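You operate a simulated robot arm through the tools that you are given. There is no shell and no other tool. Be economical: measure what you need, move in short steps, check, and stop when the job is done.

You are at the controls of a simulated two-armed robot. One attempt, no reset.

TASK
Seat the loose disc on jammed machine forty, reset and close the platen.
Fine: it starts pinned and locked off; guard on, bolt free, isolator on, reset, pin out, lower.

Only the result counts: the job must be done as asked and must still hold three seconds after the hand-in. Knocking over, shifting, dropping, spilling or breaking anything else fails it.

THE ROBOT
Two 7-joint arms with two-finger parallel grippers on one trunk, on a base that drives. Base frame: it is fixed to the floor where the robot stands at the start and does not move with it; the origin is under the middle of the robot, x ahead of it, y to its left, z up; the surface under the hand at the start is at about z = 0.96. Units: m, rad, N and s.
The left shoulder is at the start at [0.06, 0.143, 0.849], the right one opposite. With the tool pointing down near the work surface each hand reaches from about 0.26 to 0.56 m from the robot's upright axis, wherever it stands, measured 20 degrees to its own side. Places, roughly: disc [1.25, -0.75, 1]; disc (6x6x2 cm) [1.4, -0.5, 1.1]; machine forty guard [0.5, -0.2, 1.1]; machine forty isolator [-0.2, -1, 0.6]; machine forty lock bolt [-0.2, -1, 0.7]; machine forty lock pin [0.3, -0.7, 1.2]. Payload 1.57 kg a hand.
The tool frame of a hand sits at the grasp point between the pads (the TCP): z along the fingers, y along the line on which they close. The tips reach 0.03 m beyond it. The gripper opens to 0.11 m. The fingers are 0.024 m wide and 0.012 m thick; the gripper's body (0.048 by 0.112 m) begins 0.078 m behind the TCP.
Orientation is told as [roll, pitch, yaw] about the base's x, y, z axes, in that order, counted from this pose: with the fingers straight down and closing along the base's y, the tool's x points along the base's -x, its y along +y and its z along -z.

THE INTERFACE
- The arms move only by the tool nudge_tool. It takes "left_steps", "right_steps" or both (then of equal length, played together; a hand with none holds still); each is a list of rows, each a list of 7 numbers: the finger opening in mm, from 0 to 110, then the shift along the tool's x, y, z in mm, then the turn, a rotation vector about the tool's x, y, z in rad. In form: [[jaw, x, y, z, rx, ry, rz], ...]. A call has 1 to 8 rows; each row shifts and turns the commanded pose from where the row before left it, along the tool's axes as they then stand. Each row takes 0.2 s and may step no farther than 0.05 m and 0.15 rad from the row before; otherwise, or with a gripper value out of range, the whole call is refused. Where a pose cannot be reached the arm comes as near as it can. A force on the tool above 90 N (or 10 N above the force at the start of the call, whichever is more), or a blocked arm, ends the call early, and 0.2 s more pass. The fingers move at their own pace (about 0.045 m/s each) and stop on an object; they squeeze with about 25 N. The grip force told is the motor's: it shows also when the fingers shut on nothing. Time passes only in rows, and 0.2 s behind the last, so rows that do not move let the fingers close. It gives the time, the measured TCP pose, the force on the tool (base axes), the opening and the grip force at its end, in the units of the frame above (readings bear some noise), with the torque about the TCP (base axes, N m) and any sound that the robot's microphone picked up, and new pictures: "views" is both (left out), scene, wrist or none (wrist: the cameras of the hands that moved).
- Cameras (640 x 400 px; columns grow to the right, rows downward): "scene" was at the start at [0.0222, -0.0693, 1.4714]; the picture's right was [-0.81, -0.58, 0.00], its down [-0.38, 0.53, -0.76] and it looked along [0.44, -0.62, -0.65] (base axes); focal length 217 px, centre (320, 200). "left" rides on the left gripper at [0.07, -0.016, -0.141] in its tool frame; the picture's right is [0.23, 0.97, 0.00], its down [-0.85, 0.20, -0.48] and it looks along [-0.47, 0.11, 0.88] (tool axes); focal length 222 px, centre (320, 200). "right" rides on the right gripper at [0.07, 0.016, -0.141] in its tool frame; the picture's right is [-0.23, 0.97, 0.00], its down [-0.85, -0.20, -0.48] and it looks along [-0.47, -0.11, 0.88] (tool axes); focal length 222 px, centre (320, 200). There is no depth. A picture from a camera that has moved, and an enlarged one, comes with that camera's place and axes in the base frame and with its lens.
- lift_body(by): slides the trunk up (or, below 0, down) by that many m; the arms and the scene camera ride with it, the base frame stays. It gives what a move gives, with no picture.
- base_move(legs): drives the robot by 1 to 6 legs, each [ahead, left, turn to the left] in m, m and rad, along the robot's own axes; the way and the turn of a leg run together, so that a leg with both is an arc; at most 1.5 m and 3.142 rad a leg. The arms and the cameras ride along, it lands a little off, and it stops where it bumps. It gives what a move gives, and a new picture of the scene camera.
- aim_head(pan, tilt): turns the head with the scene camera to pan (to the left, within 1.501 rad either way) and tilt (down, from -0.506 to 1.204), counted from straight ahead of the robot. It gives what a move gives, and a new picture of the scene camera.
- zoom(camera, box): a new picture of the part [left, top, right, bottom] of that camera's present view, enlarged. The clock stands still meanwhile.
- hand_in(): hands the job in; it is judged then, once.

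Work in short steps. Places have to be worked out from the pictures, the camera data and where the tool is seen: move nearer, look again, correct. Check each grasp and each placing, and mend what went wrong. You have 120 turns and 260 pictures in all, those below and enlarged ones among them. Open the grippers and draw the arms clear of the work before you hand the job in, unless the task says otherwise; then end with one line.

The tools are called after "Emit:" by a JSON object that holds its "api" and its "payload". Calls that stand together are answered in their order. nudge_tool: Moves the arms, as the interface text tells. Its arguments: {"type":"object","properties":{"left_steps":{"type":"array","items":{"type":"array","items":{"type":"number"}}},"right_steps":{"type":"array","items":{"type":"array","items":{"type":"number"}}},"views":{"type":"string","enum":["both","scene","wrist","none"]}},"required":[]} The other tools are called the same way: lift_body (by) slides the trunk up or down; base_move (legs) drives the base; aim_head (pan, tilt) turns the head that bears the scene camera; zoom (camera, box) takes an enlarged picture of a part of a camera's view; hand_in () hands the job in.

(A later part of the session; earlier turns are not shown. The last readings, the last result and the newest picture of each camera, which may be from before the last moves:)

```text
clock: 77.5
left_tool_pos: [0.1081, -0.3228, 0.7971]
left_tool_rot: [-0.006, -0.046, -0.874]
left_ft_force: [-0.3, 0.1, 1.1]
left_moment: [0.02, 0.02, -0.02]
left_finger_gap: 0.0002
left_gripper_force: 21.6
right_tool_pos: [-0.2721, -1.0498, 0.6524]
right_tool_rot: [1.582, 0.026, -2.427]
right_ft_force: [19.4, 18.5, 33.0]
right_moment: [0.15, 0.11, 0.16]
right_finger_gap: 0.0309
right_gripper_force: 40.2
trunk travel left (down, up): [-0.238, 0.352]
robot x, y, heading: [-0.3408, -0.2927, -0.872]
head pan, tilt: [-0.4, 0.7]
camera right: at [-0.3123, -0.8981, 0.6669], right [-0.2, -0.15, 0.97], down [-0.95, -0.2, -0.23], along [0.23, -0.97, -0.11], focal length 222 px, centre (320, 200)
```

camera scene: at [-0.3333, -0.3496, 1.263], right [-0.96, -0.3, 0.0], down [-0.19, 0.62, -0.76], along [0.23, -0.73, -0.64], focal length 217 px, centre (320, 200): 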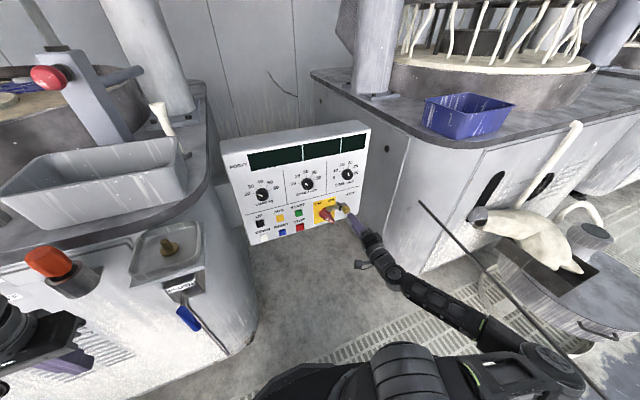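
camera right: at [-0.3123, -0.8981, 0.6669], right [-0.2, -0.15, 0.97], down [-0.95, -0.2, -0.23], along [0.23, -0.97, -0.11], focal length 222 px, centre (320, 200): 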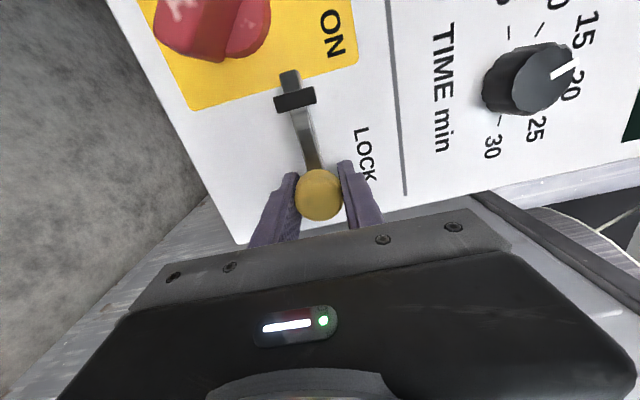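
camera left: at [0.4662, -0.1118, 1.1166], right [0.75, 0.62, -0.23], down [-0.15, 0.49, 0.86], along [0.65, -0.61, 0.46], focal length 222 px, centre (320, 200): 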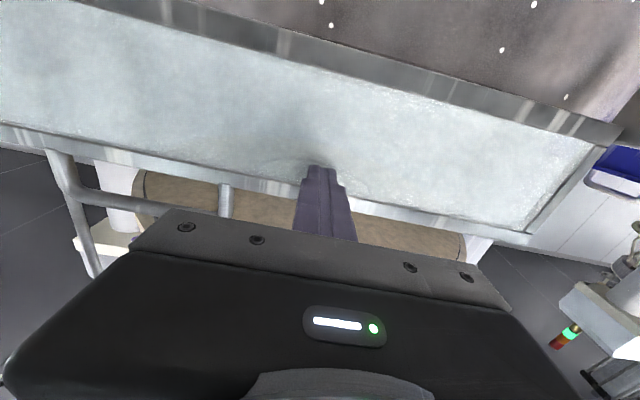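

Bolt is at its end stop, clear of the handle. I release, retreat 100 mm, and roll back towards the isolator orientation.

Emit:
{"api": "nudge_tool", "payload": {"right_steps": [[50, 0, 0, 0, 0, 0, 0], [60, 0, 0, 0, 0, 0, 0], [60, 0, 0, -35, 0, 0, 0], [60, 0, 0, -35, 0, 0, 0], [60, 20, -4, -30, 0, 0, -0.15], [60, 0, 0, 0, 0, 0, -0.15], [60, 0, 0, 0, 0, 0, -0.15], [60, 0, 0, 0, 0, 0, -0.15]], "views": "wrist"}}

Emit:
{"api": "nudge_tool", "payload": {"right_steps": [[60, 0, 0, 0, 0, 0, -0.15], [60, 0, 0, 0, 0, 0, -0.15], [60, 0, 0, 0, 0, 0, -0.15], [60, 0, 0, 0, 0, 0, -0.15], [60, 0, 0, 0, 0, 0, -0.15], [60, 0, 0, 0, 0, 0, -0.15], [60, 0, 0, 0, 0, 0, -0.15], [60, 0, 0, 0, 0, 0, 0]], "views": "wrist"}}

```text
clock: 79.3
left_tool_pos: [0.1061, -0.3249, 0.7977]
left_tool_rot: [-0.004, -0.043, -0.874]
left_ft_force: [-0.2, -0.1, -0.5]
left_moment: [0.01, 0.04, 0.04]
left_finger_gap: 0.0
left_gripper_force: 21.8
right_tool_pos: [-0.3279, -0.9634, 0.6409]
right_tool_rot: [1.575, -0.574, -2.442]
right_ft_force: [-0.6, -0.4, 0.4]
right_moment: [-0.02, -0.01, 0.03]
right_finger_gap: 0.0599
right_gripper_force: 0.0
trunk travel left (down, up): [-0.238, 0.352]
robot x, y, heading: [-0.3429, -0.2915, -0.871]
head pan, tilt: [-0.4, 0.7]
camera right: at [-0.3669, -0.8139, 0.6145], right [0.26, 0.22, 0.94], down [-0.94, -0.17, 0.3], along [0.22, -0.96, 0.17], focal length 222 px, centre (320, 200)
```

right: 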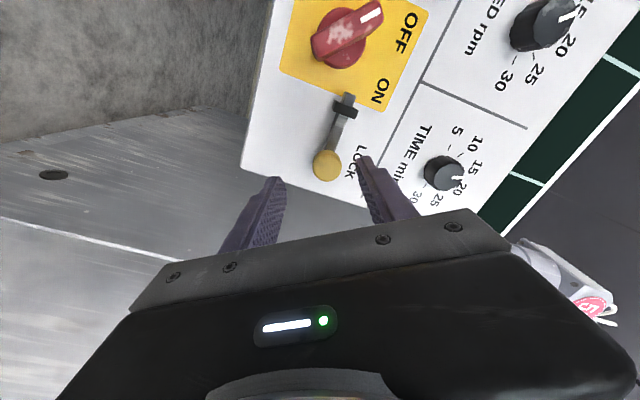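

```text
clock: 81.1
left_tool_pos: [0.1066, -0.3246, 0.7964]
left_tool_rot: [-0.002, -0.042, -0.873]
left_ft_force: [0.7, 0.1, 0.3]
left_moment: [0.0, -0.01, 0.0]
left_finger_gap: 0.0
left_gripper_force: 21.4
right_tool_pos: [-0.3266, -0.965, 0.642]
right_tool_rot: [-1.65, -1.517, 0.78]
right_ft_force: [-0.4, -0.3, -0.4]
right_moment: [0.02, -0.01, 0.02]
right_finger_gap: 0.0599
right_gripper_force: 0.1
trunk travel left (down, up): [-0.238, 0.352]
robot x, y, heading: [-0.3431, -0.2915, -0.87]
head pan, tilt: [-0.4, 0.7]
camera right: at [-0.4089, -0.8502, 0.5693], right [0.75, 0.64, 0.17], down [-0.43, 0.27, 0.86], along [0.5, -0.72, 0.47], focal length 222 px, centre (320, 200)
```

right: 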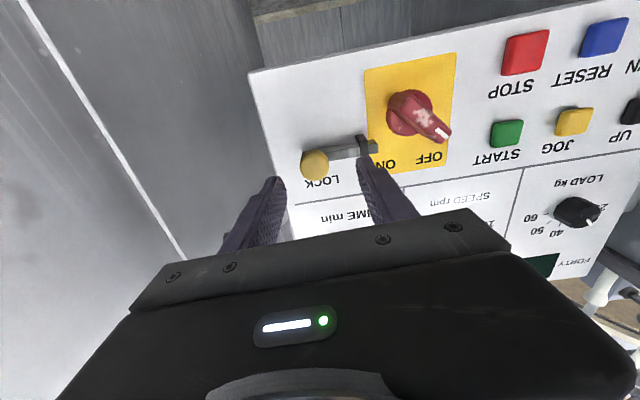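

Now I move left over the isolator and roll a further -0.7 rad so the jaws straddle the handle bar.

Emit:
{"api": "nudge_tool", "payload": {"right_steps": [[60, 0, 48, 0, 0, 0, 0], [60, 10, 48, 0, 0, 0, 0], [60, 0, 10, 0, 0, 0, -0.14], [60, 0, 0, 0, 0, 0, -0.14], [60, 0, 0, 0, 0, 0, -0.14], [60, 0, 0, 0, 0, 0, -0.14], [60, 0, 0, 0, 0, 0, -0.14], [60, 0, 0, 0, 0, 0, 0]]}}

Emit:
{"api": "zoom", "payload": {"camera": "scene", "box": [280, 170, 400, 260]}}

```text
clock: 82.9
left_tool_pos: [0.1074, -0.3253, 0.7971]
left_tool_rot: [-0.003, -0.043, -0.875]
left_ft_force: [0.1, -0.3, -0.2]
left_moment: [-0.01, 0.04, -0.01]
left_finger_gap: 0.0
left_gripper_force: 21.7
right_tool_pos: [-0.2455, -0.898, 0.6266]
right_tool_rot: [-1.574, -0.814, 0.705]
right_ft_force: [-0.1, 0.7, -0.3]
right_moment: [-0.02, -0.01, -0.01]
right_finger_gap: 0.0602
right_gripper_force: 0.1
trunk travel left (down, up): [-0.238, 0.352]
robot x, y, heading: [-0.3427, -0.2917, -0.866]
head pan, tilt: [-0.4, 0.7]
camera scene: at [-0.3332, -0.3496, 1.263], right [-0.96, -0.3, 0.0], down [-0.19, 0.62, -0.76], along [0.23, -0.73, -0.64], focal length 217 px, centre (320, 200)
camera right: at [-0.3649, -0.8137, 0.5626], right [0.66, 0.56, -0.5], down [0.02, 0.65, 0.76], along [0.75, -0.51, 0.42], focal length 222 px, centre (320, 200)
```

scene: 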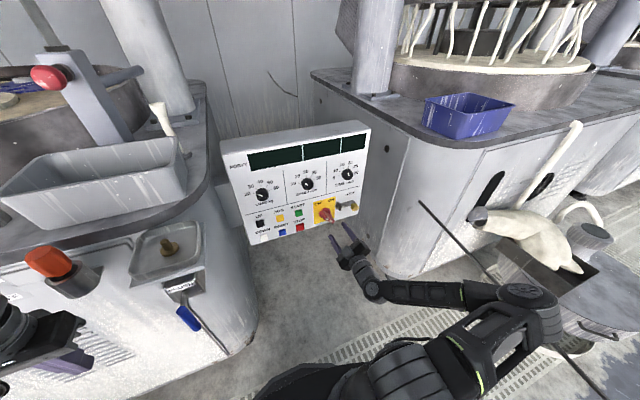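
right: 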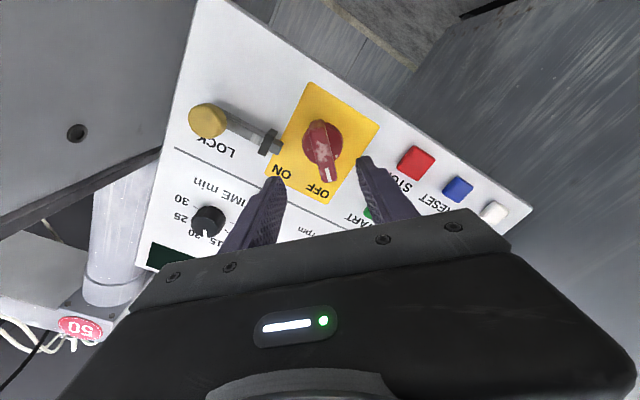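

```text
4.44 times, centred on (340, 215) of scene
camera zoom: at [-0.3332, -0.3496, 1.263], right [-0.96, -0.3, 0.0], down [-0.19, 0.62, -0.76], along [0.23, -0.73, -0.64], focal length 965 px, centre (231, 133)
```

zoom: 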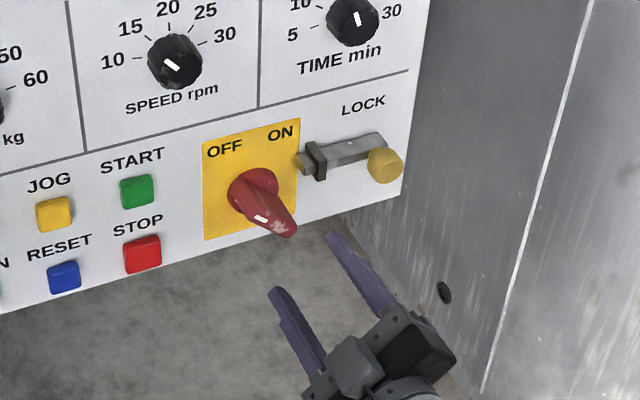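

Jaws are perpendicular to the handle bar and centred. I narrow to 42 mm and advance 65 mm, then check.

Emit:
{"api": "nudge_tool", "payload": {"right_steps": [[42, 0, 0, 20, 0, 0, 0], [42, 0, 0, 20, 0, 0, 0], [42, 0, 0, 25, 0, 0, 0], [42, 0, 0, 0, 0, 0, 0]], "views": "wrist"}}

Emit:
{"api": "zoom", "payload": {"camera": "scene", "box": [280, 170, 400, 260]}}

```text
clock: 83.9
left_tool_pos: [0.1069, -0.3261, 0.7964]
left_tool_rot: [-0.002, -0.042, -0.873]
left_ft_force: [0.5, -0.8, -0.6]
left_moment: [-0.03, 0.01, -0.04]
left_finger_gap: 0.0
left_gripper_force: 21.1
right_tool_pos: [-0.2068, -0.9479, 0.6248]
right_tool_rot: [-1.574, -0.818, 0.707]
right_ft_force: [0.2, 0.4, 0.4]
right_moment: [0.01, 0.0, -0.01]
right_finger_gap: 0.0418
right_gripper_force: 0.0
trunk travel left (down, up): [-0.238, 0.352]
robot x, y, heading: [-0.3399, -0.2918, -0.869]
head pan, tilt: [-0.4, 0.7]
camera right: at [-0.3252, -0.8644, 0.5616], right [0.66, 0.56, -0.5], down [0.02, 0.65, 0.76], along [0.75, -0.51, 0.42], focal length 222 px, centre (320, 200)
```

right: 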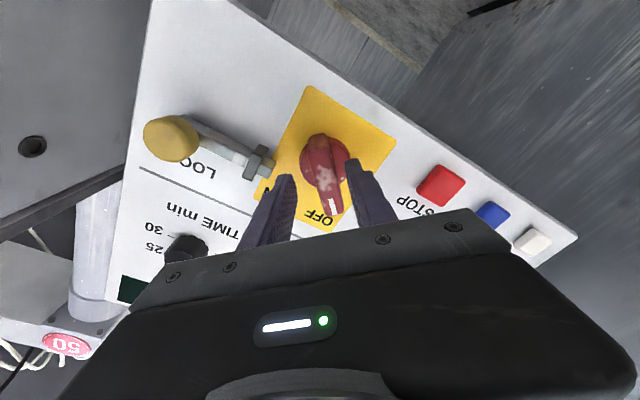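

```text
4.44 times, centred on (340, 215) of scene
camera zoom: at [-0.3332, -0.3497, 1.263], right [-0.96, -0.3, 0.0], down [-0.19, 0.62, -0.76], along [0.23, -0.73, -0.64], focal length 965 px, centre (231, 133)
```

zoom: 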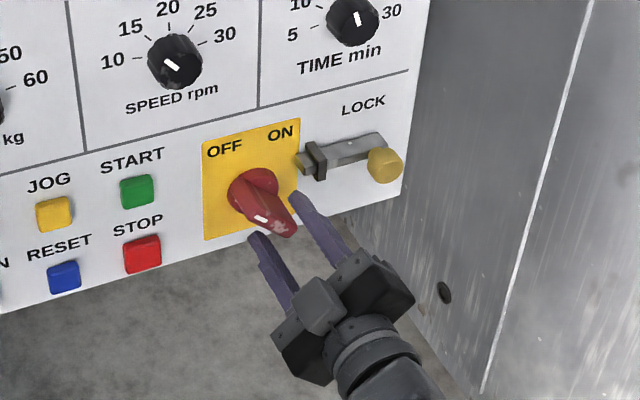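

Emit:
{"api": "nudge_tool", "payload": {"right_steps": [[42, 0, 0, 18, 0, 0, 0], [42, 0, 0, 18, 0, 0, 0], [20, 0, 0, 0, 0, 0, 0], [5, 0, 0, 0, 0, 0, 0], [5, 0, 0, 0, 0, 0, 0], [5, 0, 0, 0, 0, 0, 0]], "views": "wrist"}}

```text
clock: 85.3
left_tool_pos: [0.1083, -0.3251, 0.7967]
left_tool_rot: [-0.001, -0.043, -0.875]
left_ft_force: [0.8, 0.8, 0.6]
left_moment: [-0.02, 0.02, -0.02]
left_finger_gap: 0.0
left_gripper_force: 20.5
right_tool_pos: [-0.1812, -0.9721, 0.624]
right_tool_rot: [-1.57, -0.821, 0.708]
right_ft_force: [11.0, 11.5, -16.3]
right_moment: [-1.02, -0.76, -0.8]
right_finger_gap: 0.0186
right_gripper_force: 32.9
trunk travel left (down, up): [-0.238, 0.352]
robot x, y, heading: [-0.3459, -0.2924, -0.871]
head pan, tilt: [-0.4, 0.7]
camera right: at [-0.2994, -0.8891, 0.5603], right [0.66, 0.56, -0.5], down [0.02, 0.65, 0.76], along [0.75, -0.51, 0.41], focal length 222 px, centre (320, 200)
```

right: 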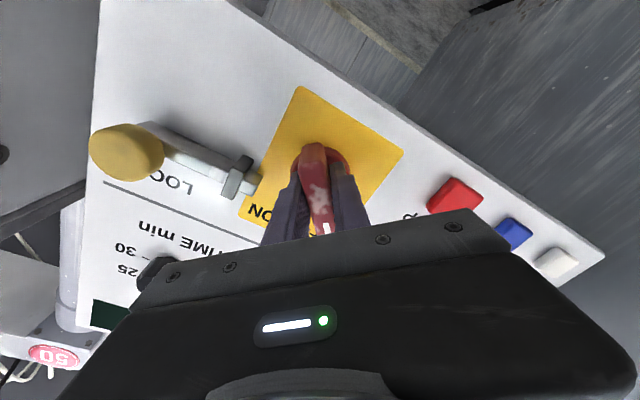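

Handle gripped (18.6 mm). I relax a 3 mm side offset and start turning clockwise toward ON.

Emit:
{"api": "nudge_tool", "payload": {"right_steps": [[5, 0, 3, 0, 0, 0, 0.05], [5, 0, 0, 0, 0, 0, 0.12], [5, 0, 0, 0, 0, 0, 0.12], [5, 0, 0, 0, 0, 0, 0.12], [5, 0, 0, 0, 0, 0, 0.12], [5, 0, 0, 0, 0, 0, 0]], "views": "wrist"}}

```text
clock: 86.7
left_tool_pos: [0.106, -0.3243, 0.7973]
left_tool_rot: [-0.003, -0.041, -0.874]
left_ft_force: [0.4, -0.4, -0.1]
left_moment: [0.02, 0.01, 0.01]
left_finger_gap: 0.0002
left_gripper_force: 21.1
right_tool_pos: [-0.1788, -0.9722, 0.6229]
right_tool_rot: [-1.575, -1.349, 0.708]
right_ft_force: [1.0, 26.8, -14.6]
right_moment: [-0.25, -0.18, -1.29]
right_finger_gap: 0.0188
right_gripper_force: 33.4
trunk travel left (down, up): [-0.238, 0.352]
robot x, y, heading: [-0.3444, -0.2894, -0.875]
head pan, tilt: [-0.4, 0.7]
camera right: at [-0.2706, -0.8648, 0.5503], right [0.76, 0.65, 0.01], down [-0.32, 0.36, 0.88], along [0.57, -0.67, 0.48], focal length 222 px, centre (320, 200)
```

right: 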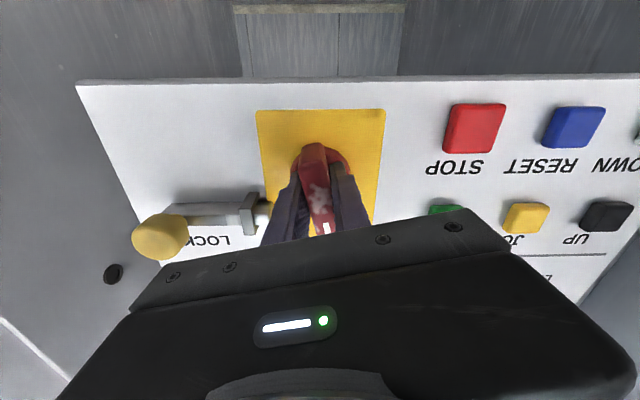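

The handle turns with the hand. Continue to about 90°.

Emit:
{"api": "nudge_tool", "payload": {"right_steps": [[5, 0, 1, -1, 0, 0, 0.13], [5, 0, 0, 0, 0, 0, 0.13], [5, 0, 0, 0, 0, 0, 0.13], [5, 0, 0, 0, 0, 0, 0.13], [5, 0, 0, 0, 0, 0, 0.13], [5, 0, 0, 0, 0, 0, 0.13], [5, 0, 0, 0, 0, 0, 0.13], [5, 0, 0, 0, 0, 0, 0]], "views": "wrist"}}

Emit:
{"api": "zoom", "payload": {"camera": "scene", "box": [280, 170, 400, 260]}}

```text
clock: 88.5
left_tool_pos: [0.1078, -0.3272, 0.7974]
left_tool_rot: [-0.004, -0.042, -0.873]
left_ft_force: [0.4, -0.3, 0.0]
left_moment: [0.0, 0.01, -0.03]
left_finger_gap: 0.0001
left_gripper_force: 21.8
right_tool_pos: [-0.1795, -0.9706, 0.624]
right_tool_rot: [1.577, -0.882, -2.441]
right_ft_force: [19.4, 11.9, -8.7]
right_moment: [0.58, 0.42, -1.39]
right_finger_gap: 0.0186
right_gripper_force: 32.9
trunk travel left (down, up): [-0.238, 0.352]
robot x, y, heading: [-0.3395, -0.289, -0.87]
head pan, tilt: [-0.4, 0.7]
camera right: at [-0.2267, -0.8278, 0.579], right [0.46, 0.4, 0.8], down [-0.84, -0.09, 0.53], along [0.28, -0.91, 0.29], focal length 222 px, centre (320, 200)
```

right: 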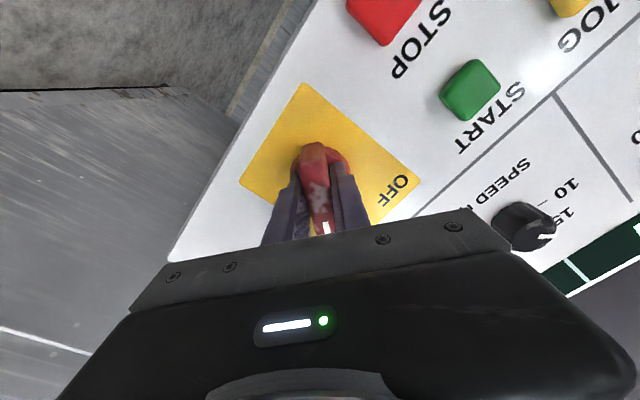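

```text
4.44 times, centred on (340, 215) of scene
camera zoom: at [-0.3316, -0.3497, 1.263], right [-0.96, -0.3, 0.0], down [-0.19, 0.62, -0.76], along [0.23, -0.73, -0.64], focal length 965 px, centre (231, 133)
```

zoom: 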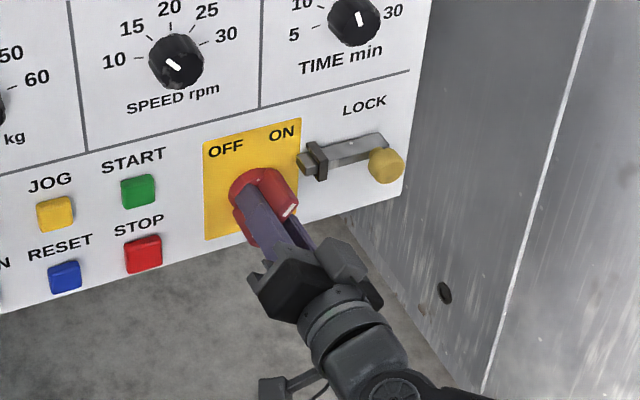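

About 82° turned, no stop felt yet. A little more.

Emit:
{"api": "nudge_tool", "payload": {"right_steps": [[5, 0, 0, 0, 0, 0, 0.07], [5, 0, 0, 0, 0, 0, 0.07], [5, 0, 0, 0, 0, 0, 0.07], [5, 0, 0, 0, 0, 0, 0]], "views": "wrist"}}

```text
clock: 89.5
left_tool_pos: [0.1079, -0.3254, 0.7975]
left_tool_rot: [-0.004, -0.041, -0.874]
left_ft_force: [-0.3, -0.5, 0.8]
left_moment: [0.03, -0.05, -0.03]
left_finger_gap: 0.0001
left_gripper_force: 21.1
right_tool_pos: [-0.1792, -0.972, 0.6231]
right_tool_rot: [1.575, -0.675, -2.439]
right_ft_force: [12.8, 16.3, -1.1]
right_moment: [0.41, 1.64, -0.78]
right_finger_gap: 0.0205
right_gripper_force: 34.2
trunk travel left (down, up): [-0.238, 0.352]
robot x, y, heading: [-0.3436, -0.2938, -0.872]
head pan, tilt: [-0.4, 0.7]
camera right: at [-0.2212, -0.8232, 0.5922], right [0.32, 0.28, 0.9], down [-0.92, -0.15, 0.38], along [0.24, -0.95, 0.21], focal length 222 px, centre (320, 200)
```

right: 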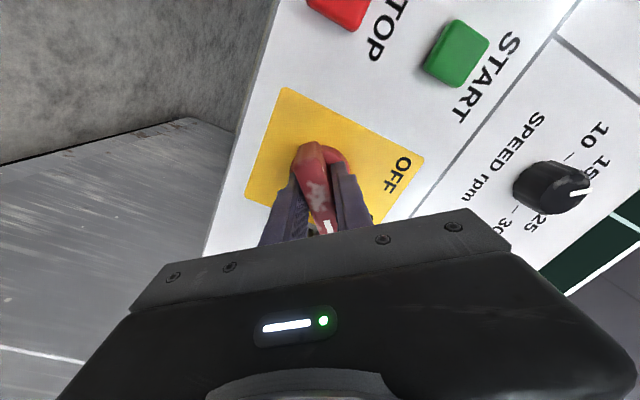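

The handle is now at its stop (the jaws slip around it). I release and retreat, then view.

Emit:
{"api": "nudge_tool", "payload": {"right_steps": [[35, 0, 0, 0, 0, 0, -0.1], [45, 0, 0, 0, 0, 0, 0], [45, 0, 0, -30, 0, 0, 0], [45, 0, 0, -40, 0, 0, 0], [40, 0, 0, -40, 0, 0, 0], [0, 0, 0, 0, 0, 0, 0]], "views": "wrist"}}

Emit:
{"api": "zoom", "payload": {"camera": "scene", "box": [220, 130, 380, 250]}}

```text
clock: 90.9
left_tool_pos: [0.1076, -0.3263, 0.7976]
left_tool_rot: [-0.002, -0.042, -0.874]
left_ft_force: [0.0, 0.4, 0.4]
left_moment: [-0.02, -0.02, 0.01]
left_finger_gap: 0.0001
left_gripper_force: 21.5
right_tool_pos: [-0.2506, -0.8837, 0.6244]
right_tool_rot: [1.577, -0.773, -2.444]
right_ft_force: [-0.2, -0.6, 0.0]
right_moment: [-0.01, 0.0, -0.01]
right_finger_gap: 0.0062
right_gripper_force: 0.4
trunk travel left (down, up): [-0.238, 0.352]
robot x, y, heading: [-0.3443, -0.2919, -0.872]
head pan, tilt: [-0.4, 0.7]
camera right: at [-0.2957, -0.7372, 0.5856], right [0.39, 0.34, 0.86], down [-0.88, -0.12, 0.45], along [0.25, -0.93, 0.25], focal length 222 px, centre (320, 200)
```

right: 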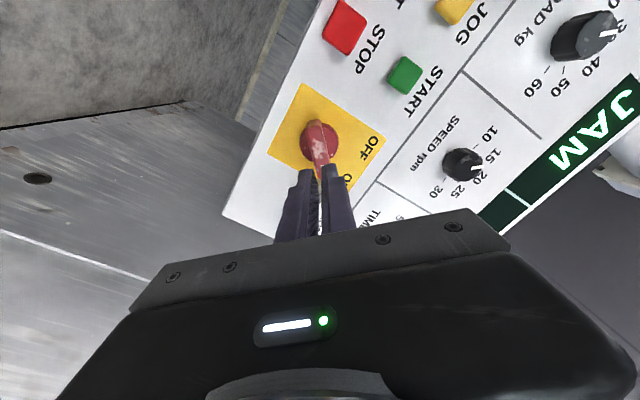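

```text
3.33 times, centred on (300, 190) of scene
camera zoom: at [-0.3333, -0.3494, 1.263], right [-0.96, -0.3, 0.0], down [-0.19, 0.62, -0.77], along [0.23, -0.73, -0.64], focal length 724 px, centre (387, 233)
```

zoom: 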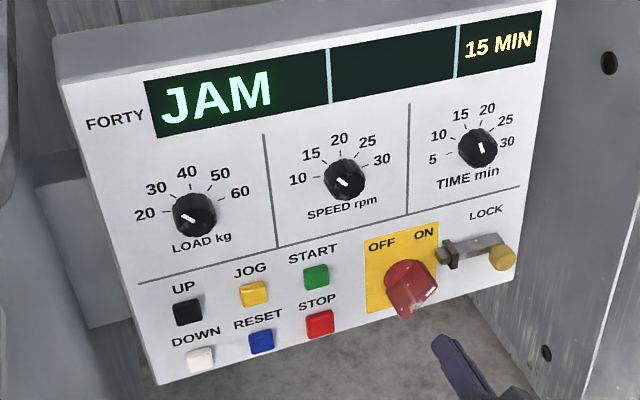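

The machine is powered and displays JAM. Next RESET (blue), at about v=-0.562, z=0.59. I roll the closed fingers level and move in front of it.

Emit:
{"api": "nudge_tool", "payload": {"right_steps": [[0, 0, 0, 0, 0, 0, -0.135], [0, 0, 0, 0, 0, 0, -0.135], [0, 0, 0, 0, 0, 0, -0.135], [0, 0, 0, 0, 0, 0, -0.135], [0, 0, 0, 0, 0, 0, -0.135], [0, 0, 0, 0, 0, 0, -0.125], [0, 0, 45, 0, 0, 0, 0], [0, 0, 45, 0, 0, 0, 0]], "views": "none"}}

Emit:
{"api": "nudge_tool", "payload": {"right_steps": [[0, 10, 45, 0, 0, 0, 0], [0, 12, 45, 0, 0, 0, 0], [0, 12, 16, 0, 0, 0, 0], [0, 0, 0, 0, 0, 0, 0]]}}

```text
clock: 92.7
left_tool_pos: [0.1075, -0.3245, 0.7971]
left_tool_rot: [-0.003, -0.042, -0.875]
left_ft_force: [-0.1, -0.4, -0.3]
left_moment: [-0.04, -0.01, 0.01]
left_finger_gap: 0.0
left_gripper_force: 21.6
right_tool_pos: [-0.1825, -0.8289, 0.623]
right_tool_rot: [-2.538, -1.565, 1.67]
right_ft_force: [-0.1, -0.4, -0.3]
right_moment: [-0.02, 0.0, 0.01]
right_finger_gap: 0.0
right_gripper_force: 21.2
trunk travel left (down, up): [-0.238, 0.352]
robot x, y, heading: [-0.3388, -0.2912, -0.874]
head pan, tilt: [-0.4, 0.7]
```

```text
clock: 93.7
left_tool_pos: [0.1074, -0.3259, 0.7974]
left_tool_rot: [-0.003, -0.043, -0.874]
left_ft_force: [-0.5, -1.0, -0.5]
left_moment: [0.02, 0.01, -0.04]
left_finger_gap: 0.0001
left_gripper_force: 21.4
right_tool_pos: [-0.1166, -0.7866, 0.5954]
right_tool_rot: [-2.679, -1.57, 1.818]
right_ft_force: [0.0, -0.4, -0.1]
right_moment: [0.0, -0.01, -0.02]
right_finger_gap: 0.0
right_gripper_force: 21.3
right hand out of reach, approached as far as the arm can: row 2, 3
trunk travel left (down, up): [-0.238, 0.352]
robot x, y, heading: [-0.3415, -0.2853, -0.871]
head pan, tilt: [-0.4, 0.7]
camera scene: at [-0.3332, -0.3496, 1.263], right [-0.96, -0.3, 0.0], down [-0.19, 0.62, -0.76], along [0.23, -0.73, -0.64], focal length 217 px, centre (320, 200)
camera right: at [-0.1959, -0.6711, 0.5252], right [0.74, 0.63, 0.23], down [-0.46, 0.24, 0.85], along [0.49, -0.74, 0.47], focal length 222 px, centre (320, 200)
```

scene: 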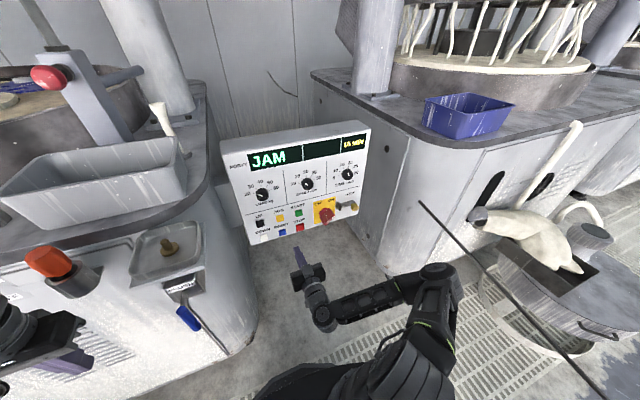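
right: 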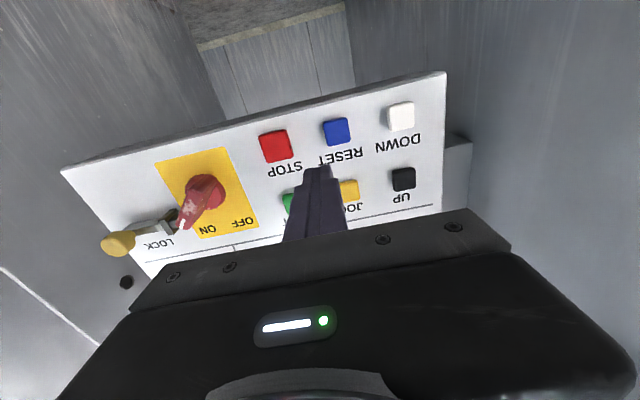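

RESET is at v≈-0.567, z≈0.587. I approach to about 2 cm before it and check.

Emit:
{"api": "nudge_tool", "payload": {"right_steps": [[0, 2, 8, 25, 0, 0, 0], [0, 3, 9, 25, 0, 0, 0], [0, 3, 9, 25, 0, 0, 0], [0, 0, 0, 0, 0, 0, 0]], "views": "wrist"}}

Emit:
{"api": "zoom", "payload": {"camera": "scene", "box": [220, 170, 340, 260]}}

```text
clock: 94.7
left_tool_pos: [0.1068, -0.326, 0.7973]
left_tool_rot: [-0.003, -0.041, -0.874]
left_ft_force: [0.6, -0.8, 0.8]
left_moment: [0.02, 0.02, 0.01]
left_finger_gap: 0.0001
left_gripper_force: 21.5
right_tool_pos: [-0.0473, -0.8249, 0.5864]
right_tool_rot: [-2.884, -1.567, 2.013]
right_ft_force: [0.2, -0.4, -1.0]
right_moment: [0.01, 0.01, -0.02]
right_finger_gap: 0.0
right_gripper_force: 20.9
trunk travel left (down, up): [-0.238, 0.352]
robot x, y, heading: [-0.3424, -0.2938, -0.873]
head pan, tilt: [-0.4, 0.7]
camera right: at [-0.1258, -0.7083, 0.5143], right [0.74, 0.63, 0.23], down [-0.46, 0.24, 0.85], along [0.48, -0.74, 0.47], focal length 222 px, centre (320, 200)
```

right: 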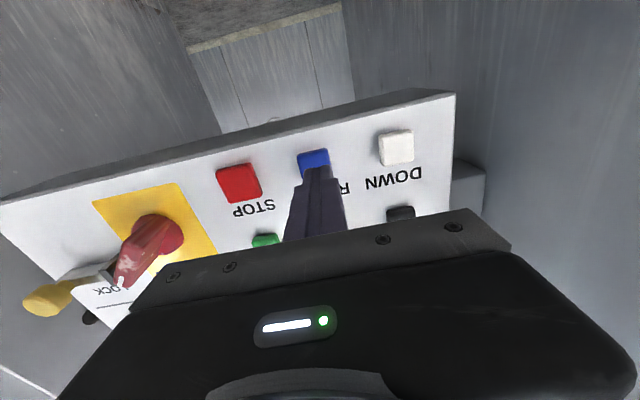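

```text
4.44 times, centred on (280, 215) of scene
camera zoom: at [-0.3331, -0.3496, 1.263], right [-0.96, -0.3, 0.0], down [-0.19, 0.62, -0.76], along [0.23, -0.73, -0.64], focal length 965 px, centre (498, 133)
```

zoom: 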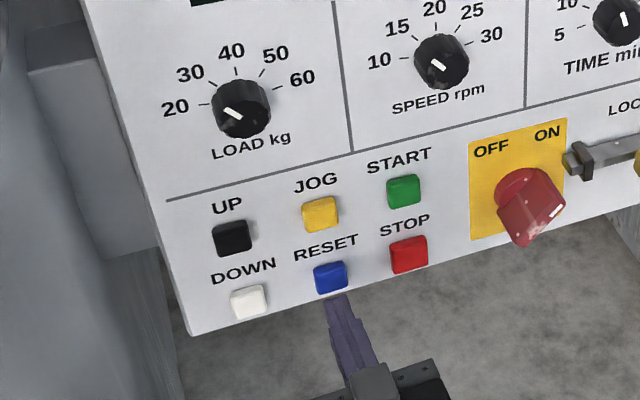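

Nearly aligned (5 mm right, 4 mm down to go). I correct and press.

Emit:
{"api": "nudge_tool", "payload": {"right_steps": [[0, 4, -5, 10, 0, 0, 0], [0, 0, 0, 10, 0, 0, 0], [0, 0, 0, 8, 0, 0, 0], [0, 0, 0, 6, 0, 0, 0], [0, 0, 0, 4, 0, 0, 0], [0, 0, 0, 0, 0, 0, 0]], "views": "wrist"}}

Emit:
{"api": "zoom", "payload": {"camera": "scene", "box": [220, 130, 380, 250]}}

```text
clock: 96.1
left_tool_pos: [0.1049, -0.3252, 0.7974]
left_tool_rot: [-0.003, -0.043, -0.875]
left_ft_force: [-0.3, 0.5, -0.3]
left_moment: [-0.01, 0.02, -0.03]
left_finger_gap: 0.0
left_gripper_force: 21.1
right_tool_pos: [-0.0289, -0.8555, 0.5826]
right_tool_rot: [0.283, -1.57, -1.144]
right_ft_force: [-33.5, 40.5, -9.9]
right_moment: [0.03, 0.33, -0.09]
right_finger_gap: 0.0004
right_gripper_force: 21.6
trunk travel left (down, up): [-0.238, 0.352]
robot x, y, heading: [-0.3434, -0.2911, -0.867]
head pan, tilt: [-0.4, 0.7]
heard: click
camera right: at [-0.1089, -0.7384, 0.5119], right [0.74, 0.63, 0.23], down [-0.46, 0.23, 0.86], along [0.49, -0.74, 0.46], focal length 222 px, centre (320, 200)
```

right: 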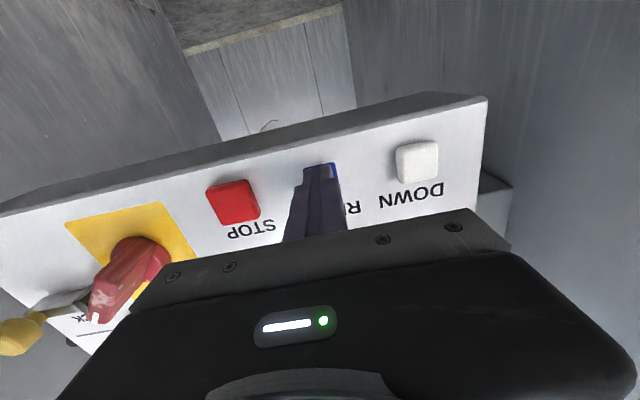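

```text
3.33 times, centred on (300, 190) of scene
camera zoom: at [-0.3353, -0.3473, 1.263], right [-0.96, -0.3, 0.0], down [-0.19, 0.61, -0.77], along [0.23, -0.73, -0.64], focal length 724 px, centre (387, 233)
```

zoom: 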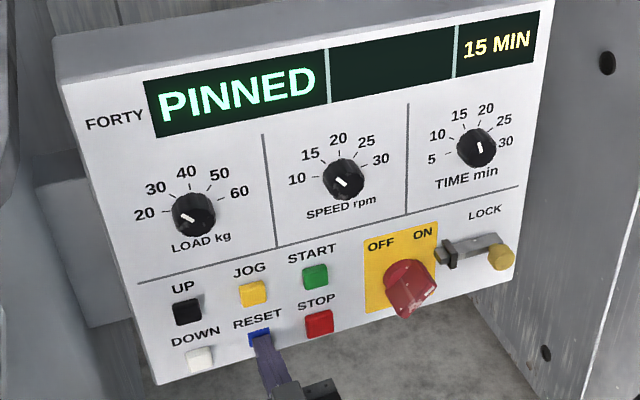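

The display now says PINNED: reset accepted. I withdraw the right hand, back the base off 0.15 m and raise the trunk to reach the lock pin.

Emit:
{"api": "nudge_tool", "payload": {"right_steps": [[0, 0, 0, -30, 0, 0, 0], [0, 0, 0, -40, 0, 0, 0], [0, 0, 0, 0, 0, 0, 0]], "views": "none"}}

Emit:
{"api": "base_move", "payload": {"legs": [[-0.15, 0, 0]]}}

Emit:
{"api": "lift_body", "payload": {"by": 0.35}}

Emit:
{"api": "aim_head", "payload": {"pan": 0.3, "tilt": 0.55}}

Emit:
{"api": "zoom", "payload": {"camera": "scene", "box": [240, 120, 400, 220]}}

```text
clock: 96.9
left_tool_pos: [0.1073, -0.3254, 0.7966]
left_tool_rot: [-0.005, -0.044, -0.874]
left_ft_force: [0.7, 0.6, 1.3]
left_moment: [-0.01, -0.03, -0.01]
left_finger_gap: 0.0
left_gripper_force: 21.5
right_tool_pos: [-0.0747, -0.8118, 0.5862]
right_tool_rot: [-2.691, -1.568, 1.829]
right_ft_force: [0.6, 0.2, 0.7]
right_moment: [0.0, 0.0, -0.03]
right_finger_gap: 0.0
right_gripper_force: 21.2
right hand out of reach, approached as far as the arm can: row 2
trunk travel left (down, up): [-0.238, 0.352]
robot x, y, heading: [-0.3423, -0.2888, -0.87]
head pan, tilt: [-0.4, 0.7]
```

```text
clock: 98.3
left_tool_pos: [0.0126, -0.2128, 0.7978]
left_tool_rot: [-0.003, -0.041, -0.876]
left_ft_force: [-0.4, -0.4, -0.5]
left_moment: [0.04, 0.0, 0.01]
left_finger_gap: 0.0
left_gripper_force: 20.9
right_tool_pos: [-0.1685, -0.699, 0.5856]
right_tool_rot: [-2.605, -1.567, 1.743]
right_ft_force: [-0.4, -0.2, -0.5]
right_moment: [-0.02, -0.01, -0.03]
right_finger_gap: 0.0001
right_gripper_force: 21.3
trunk travel left (down, up): [-0.238, 0.352]
robot x, y, heading: [-0.4358, -0.1795, -0.87]
head pan, tilt: [-0.4, 0.7]
camera scene: at [-0.4277, -0.2372, 1.263], right [-0.96, -0.29, 0.0], down [-0.19, 0.62, -0.76], along [0.23, -0.73, -0.64], focal length 217 px, centre (320, 200)
```

scene: 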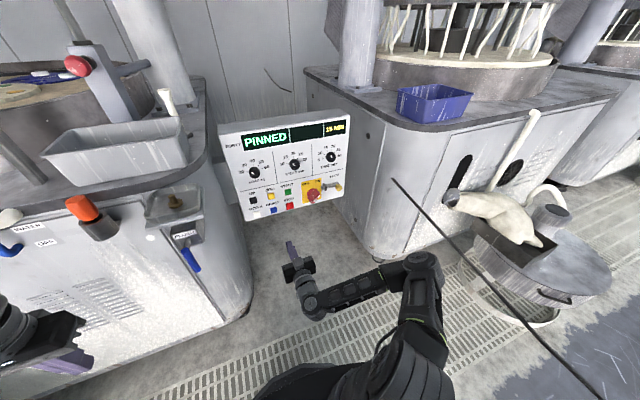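

```text
clock: 101.7
left_tool_pos: [0.0119, -0.2125, 1.1466]
left_tool_rot: [-0.003, -0.041, -0.875]
left_ft_force: [-0.1, 0.5, -0.3]
left_moment: [-0.01, -0.03, 0.0]
left_finger_gap: 0.0001
left_gripper_force: 21.6
right_tool_pos: [-0.17, -0.6994, 0.9349]
right_tool_rot: [-2.583, -1.571, 1.718]
right_ft_force: [-0.1, 0.0, -0.7]
right_moment: [-0.02, 0.0, 0.0]
right_finger_gap: 0.0
right_gripper_force: 21.2
trunk travel left (down, up): [-0.588, 0.002]
robot x, y, heading: [-0.4349, -0.1767, -0.87]
head pan, tilt: [-0.4, 0.7]
```

```text
clock: 102.8
left_tool_pos: [0.0122, -0.2136, 1.1471]
left_tool_rot: [-0.005, -0.043, -0.876]
left_ft_force: [0.0, 0.6, 0.7]
left_moment: [0.02, -0.01, -0.01]
left_finger_gap: 0.0002
left_gripper_force: 21.6
right_tool_pos: [-0.17, -0.6993, 0.9353]
right_tool_rot: [-2.613, -1.568, 1.75]
right_ft_force: [-0.6, 0.7, 1.2]
right_moment: [0.01, -0.01, -0.01]
right_finger_gap: 0.0002
right_gripper_force: 21.3
trunk travel left (down, up): [-0.588, 0.002]
robot x, y, heading: [-0.4351, -0.1803, -0.875]
head pan, tilt: [0.3, 0.55]
camera scene: at [-0.3773, -0.2046, 1.6262], right [-0.54, -0.84, 0.0], down [-0.44, 0.28, -0.85], along [0.72, -0.46, -0.52], focal length 217 px, centre (320, 200)
```

scene: 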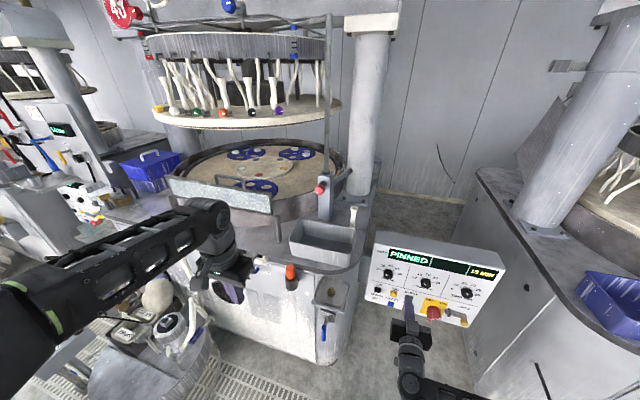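

```text
4.00 times, centred on (320, 170) of scene
camera zoom: at [-0.3773, -0.2046, 1.6262], right [-0.54, -0.84, 0.0], down [-0.44, 0.28, -0.85], along [0.72, -0.46, -0.52], focal length 868 px, centre (320, 320)
```

zoom: 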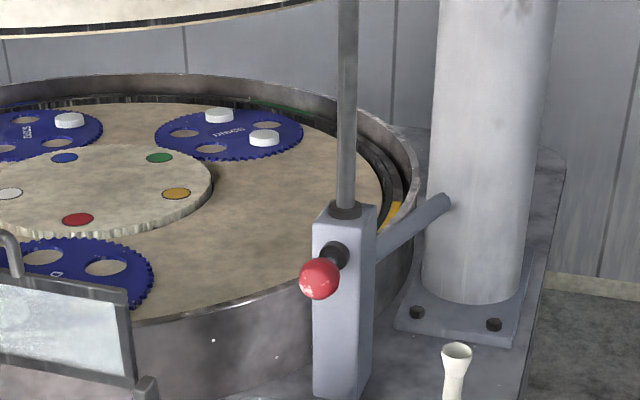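

The pin is a red ball on a plunger in the post at (0.313, -0.643, 1.178), pointing at me. I raise the right hand to that height, then drive left 0.42 m.

Emit:
{"api": "nudge_tool", "payload": {"right_steps": [[0, -43, -5, 0, 0, 0, 0], [0, -43, -5, 0, 0, 0, 0], [0, -43, -5, 0, 0, 0, 0], [0, -43, -5, 0, 0, 0, 0], [30, -43, 0, 0, 0, 0, 0], [60, -28, 0, 0, 0, 0, 0], [60, 0, 0, 0, 0, 0, 0]], "views": "none"}}

Emit:
{"api": "base_move", "payload": {"legs": [[0, 0.42, 0]]}}

Emit:
{"api": "aim_head", "payload": {"pan": -0.2, "tilt": 0.7}}

Emit:
{"api": "zoom", "payload": {"camera": "right", "box": [0, 0, 640, 400]}}

```text
clock: 104.4
left_tool_pos: [0.0121, -0.2132, 1.1472]
left_tool_rot: [-0.004, -0.043, -0.877]
left_ft_force: [0.2, -0.1, -1.1]
left_moment: [0.03, -0.02, -0.01]
left_finger_gap: 0.0001
left_gripper_force: 20.9
right_tool_pos: [-0.1845, -0.711, 1.1779]
right_tool_rot: [-2.979, -1.569, 2.116]
right_ft_force: [0.1, 0.3, -0.6]
right_moment: [0.0, -0.03, 0.0]
right_finger_gap: 0.0601
right_gripper_force: 0.0
trunk travel left (down, up): [-0.588, 0.002]
robot x, y, heading: [-0.4368, -0.1779, -0.872]
head pan, tilt: [0.3, 0.55]
```

```text
clock: 106.9
left_tool_pos: [0.3327, 0.043, 1.1464]
left_tool_rot: [-0.004, -0.041, -0.894]
left_ft_force: [1.1, 0.3, -1.0]
left_moment: [-0.01, 0.04, 0.02]
left_finger_gap: 0.0
left_gripper_force: 21.5
right_tool_pos: [0.1259, -0.4526, 1.1789]
right_tool_rot: [-2.417, -1.568, 1.539]
right_ft_force: [0.0, 1.0, -0.3]
right_moment: [0.01, 0.01, -0.03]
right_finger_gap: 0.0598
right_gripper_force: 0.1
trunk travel left (down, up): [-0.588, 0.002]
robot x, y, heading: [-0.1159, 0.0866, -0.895]
head pan, tilt: [0.3, 0.55]
camera scene: at [-0.057, 0.0592, 1.6261], right [-0.56, -0.83, 0.0], down [-0.43, 0.29, -0.85], along [0.71, -0.47, -0.52], focal length 217 px, centre (320, 200)
```

scene: 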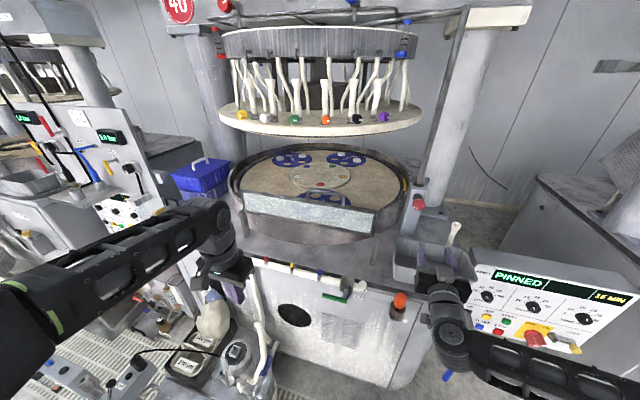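

```text
clock: 107.8
left_tool_pos: [0.332, 0.0438, 1.1474]
left_tool_rot: [-0.004, -0.042, -0.894]
left_ft_force: [-0.2, 0.5, -1.0]
left_moment: [-0.03, -0.01, -0.03]
left_finger_gap: 0.0004
left_gripper_force: 21.4
right_tool_pos: [0.1266, -0.4516, 1.178]
right_tool_rot: [-2.636, -1.57, 1.756]
right_ft_force: [0.8, 0.1, -0.5]
right_moment: [0.05, 0.01, -0.01]
right_finger_gap: 0.0602
right_gripper_force: 0.0
trunk travel left (down, up): [-0.588, 0.002]
robot x, y, heading: [-0.1172, 0.0854, -0.89]
head pan, tilt: [-0.201, 0.7]
camera scene: at [-0.0931, 0.0332, 1.6131], right [-0.89, -0.46, 0.0], down [-0.3, 0.57, -0.77], along [0.35, -0.68, -0.64], focal length 217 px, centre (320, 200)
```

scene: 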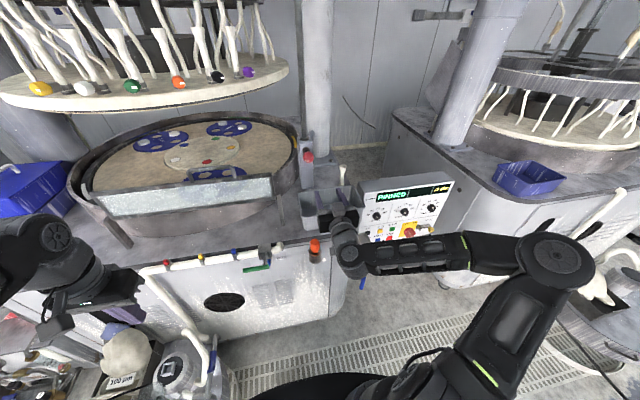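

```text
1.00 times, centred on (320, 200) of right (not enlarged: the box is as wide or as high as the picture)
camera zoom: at [0.0479, -0.3338, 1.1069], right [0.75, 0.62, 0.23], down [-0.46, 0.24, 0.85], along [0.47, -0.75, 0.47], focal length 222 px, centre (320, 200)
```

zoom: 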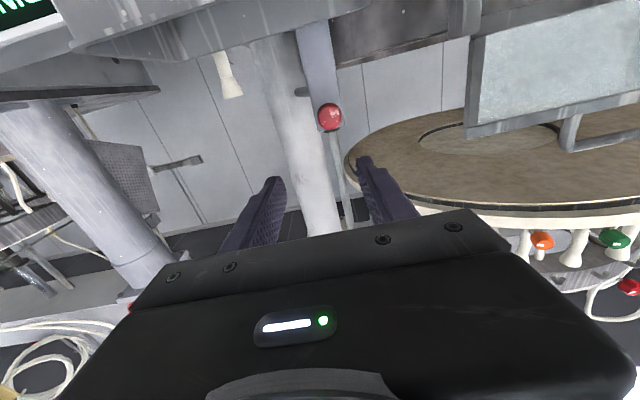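

The ball is straight ahead of the right hand (v≈-0.175, z≈1.173). I drive 0.15 m forward and look again.

Emit:
{"api": "base_move", "payload": {"legs": [[0.15, 0, 0]]}}

Emit:
{"api": "zoom", "payload": {"camera": "right", "box": [0, 0, 640, 400]}}

```text
clock: 109.2
left_tool_pos: [0.4267, -0.0713, 1.1474]
left_tool_rot: [-0.003, -0.04, -0.887]
left_ft_force: [-0.6, -1.0, 0.6]
left_moment: [-0.01, 0.05, -0.01]
left_finger_gap: 0.0001
left_gripper_force: 21.2
right_tool_pos: [0.2245, -0.5673, 1.1773]
right_tool_rot: [-2.102, -1.569, 1.226]
right_ft_force: [0.8, -0.8, -0.2]
right_moment: [-0.01, -0.03, 0.0]
right_finger_gap: 0.06
right_gripper_force: 0.0
trunk travel left (down, up): [-0.588, 0.002]
robot x, y, heading: [-0.0233, -0.0316, -0.88]
head pan, tilt: [-0.201, 0.7]
camera scene: at [0.0027, -0.0837, 1.6129], right [-0.88, -0.47, 0.0], down [-0.3, 0.57, -0.76], along [0.36, -0.68, -0.65], focal length 217 px, centre (320, 200)
```

scene: 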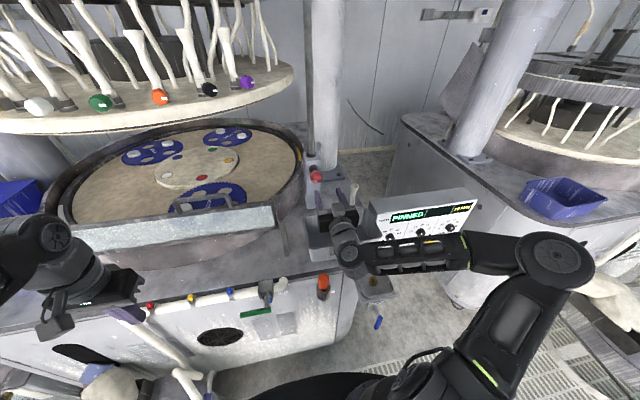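

```text
1.00 times, centred on (320, 200) of right (not enlarged: the box is as wide or as high as the picture)
camera zoom: at [0.1454, -0.4494, 1.1063], right [0.75, 0.62, 0.23], down [-0.46, 0.24, 0.85], along [0.48, -0.74, 0.47], focal length 222 px, centre (320, 200)
```

zoom: 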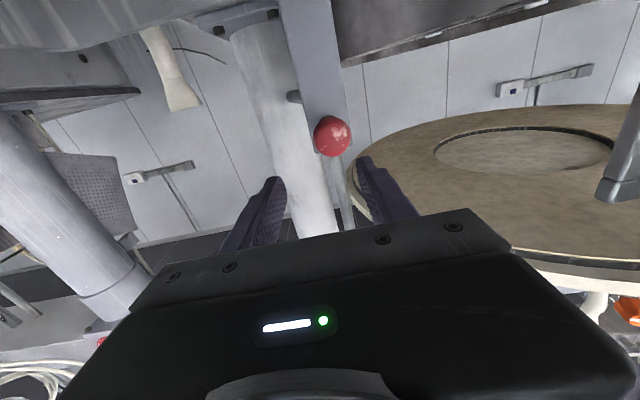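

I shift 16 mm left and advance 70 mm.

Emit:
{"api": "nudge_tool", "payload": {"right_steps": [[70, 0, 8, 20, 0, 0, 0], [70, 0, 8, 25, 0, 0, 0], [70, 0, 0, 25, 0, 0, 0], [70, 0, 0, 0, 0, 0, 0]], "views": "wrist"}}

Emit:
{"api": "zoom", "payload": {"camera": "scene", "box": [260, 130, 400, 230]}}

```text
clock: 110.2
left_tool_pos: [0.4251, -0.068, 1.1481]
left_tool_rot: [-0.003, -0.042, -0.887]
left_ft_force: [-0.2, -0.3, 0.4]
left_moment: [0.01, -0.01, -0.01]
left_finger_gap: 0.0001
left_gripper_force: 21.3
right_tool_pos: [0.2791, -0.6091, 1.1752]
right_tool_rot: [-2.67, -1.571, 1.793]
right_ft_force: [0.4, -0.5, -0.7]
right_moment: [0.0, 0.03, -0.01]
right_finger_gap: 0.0698
right_gripper_force: 0.0
trunk travel left (down, up): [-0.588, 0.002]
robot x, y, heading: [-0.0218, -0.0275, -0.884]
head pan, tilt: [-0.201, 0.7]
camera right: at [0.2018, -0.4922, 1.1051], right [0.75, 0.62, 0.23], down [-0.46, 0.24, 0.85], along [0.48, -0.74, 0.47], focal length 222 px, centre (320, 200)
```

right: 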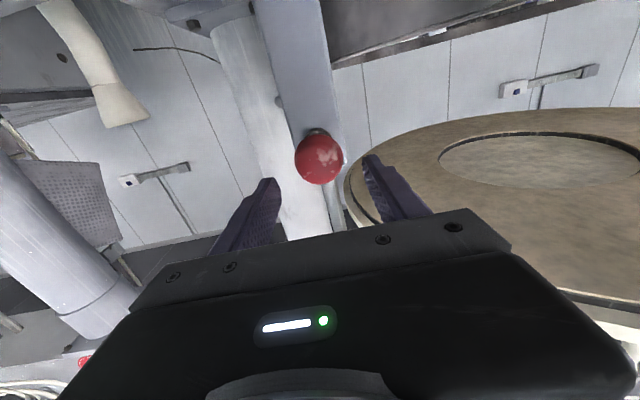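

```text
4.00 times, centred on (330, 180) of scene
camera zoom: at [0.0013, -0.0815, 1.6131], right [-0.88, -0.47, 0.0], down [-0.3, 0.57, -0.77], along [0.36, -0.68, -0.64], focal length 868 px, centre (280, 280)
```

zoom: 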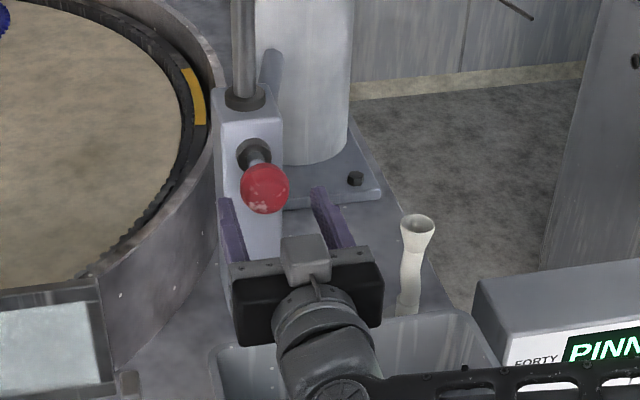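

The ball lies on the tool axis ≈7 cm ahead. Advance 62 mm and close.

Emit:
{"api": "nudge_tool", "payload": {"right_steps": [[70, 0, 0, 22, 0, 0, 0], [70, 0, 0, 22, 0, 0, 0], [70, 0, 0, 18, 0, 0, 0], [45, 0, 0, 0, 0, 0, 0], [20, 0, 0, 0, 0, 0, 0], [20, 0, 0, 0, 0, 0, 0], [20, 0, 0, 0, 0, 0, 0]], "views": "wrist"}}

Emit:
{"api": "zoom", "payload": {"camera": "scene", "box": [260, 130, 400, 230]}}

```text
clock: 111.8
left_tool_pos: [0.4278, -0.0696, 1.1482]
left_tool_rot: [-0.004, -0.043, -0.885]
left_ft_force: [0.6, 0.6, -0.7]
left_moment: [0.0, -0.02, 0.05]
left_finger_gap: 0.0001
left_gripper_force: 21.1
right_tool_pos: [0.3191, -0.6555, 1.1776]
right_tool_rot: [-2.61, -1.568, 1.735]
right_ft_force: [4.0, 3.0, 1.5]
right_moment: [-0.08, -0.08, -0.81]
right_finger_gap: 0.0431
right_gripper_force: 34.3
trunk travel left (down, up): [-0.588, 0.002]
robot x, y, heading: [-0.0234, -0.0304, -0.882]
head pan, tilt: [-0.201, 0.7]
camera right: at [0.2407, -0.5384, 1.1067], right [0.75, 0.63, 0.23], down [-0.46, 0.24, 0.85], along [0.48, -0.74, 0.47], focal length 222 px, centre (320, 200)
```

right: 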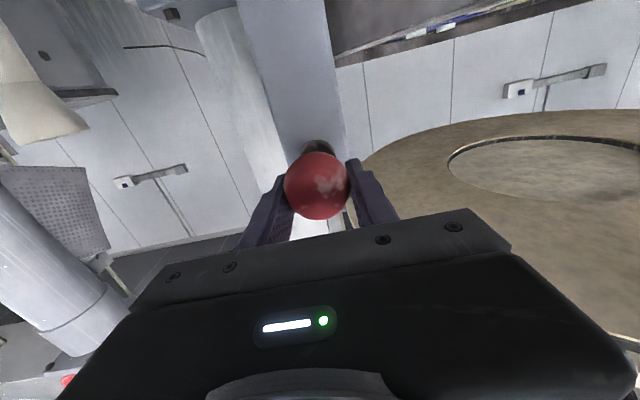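

```text
4.00 times, centred on (330, 180) of scene
camera zoom: at [0.0019, -0.0815, 1.6131], right [-0.88, -0.47, 0.0], down [-0.3, 0.57, -0.77], along [0.36, -0.68, -0.64], focal length 868 px, centre (280, 280)
```

zoom: 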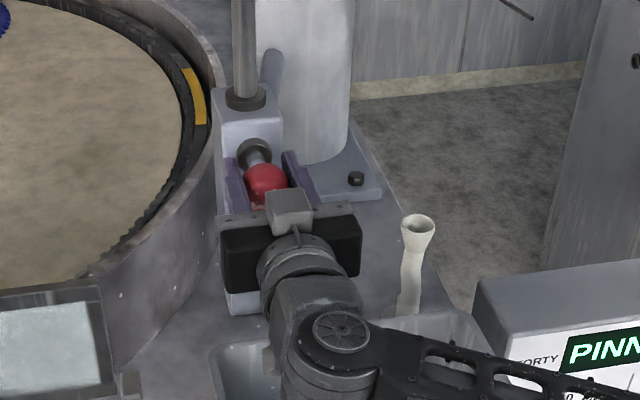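

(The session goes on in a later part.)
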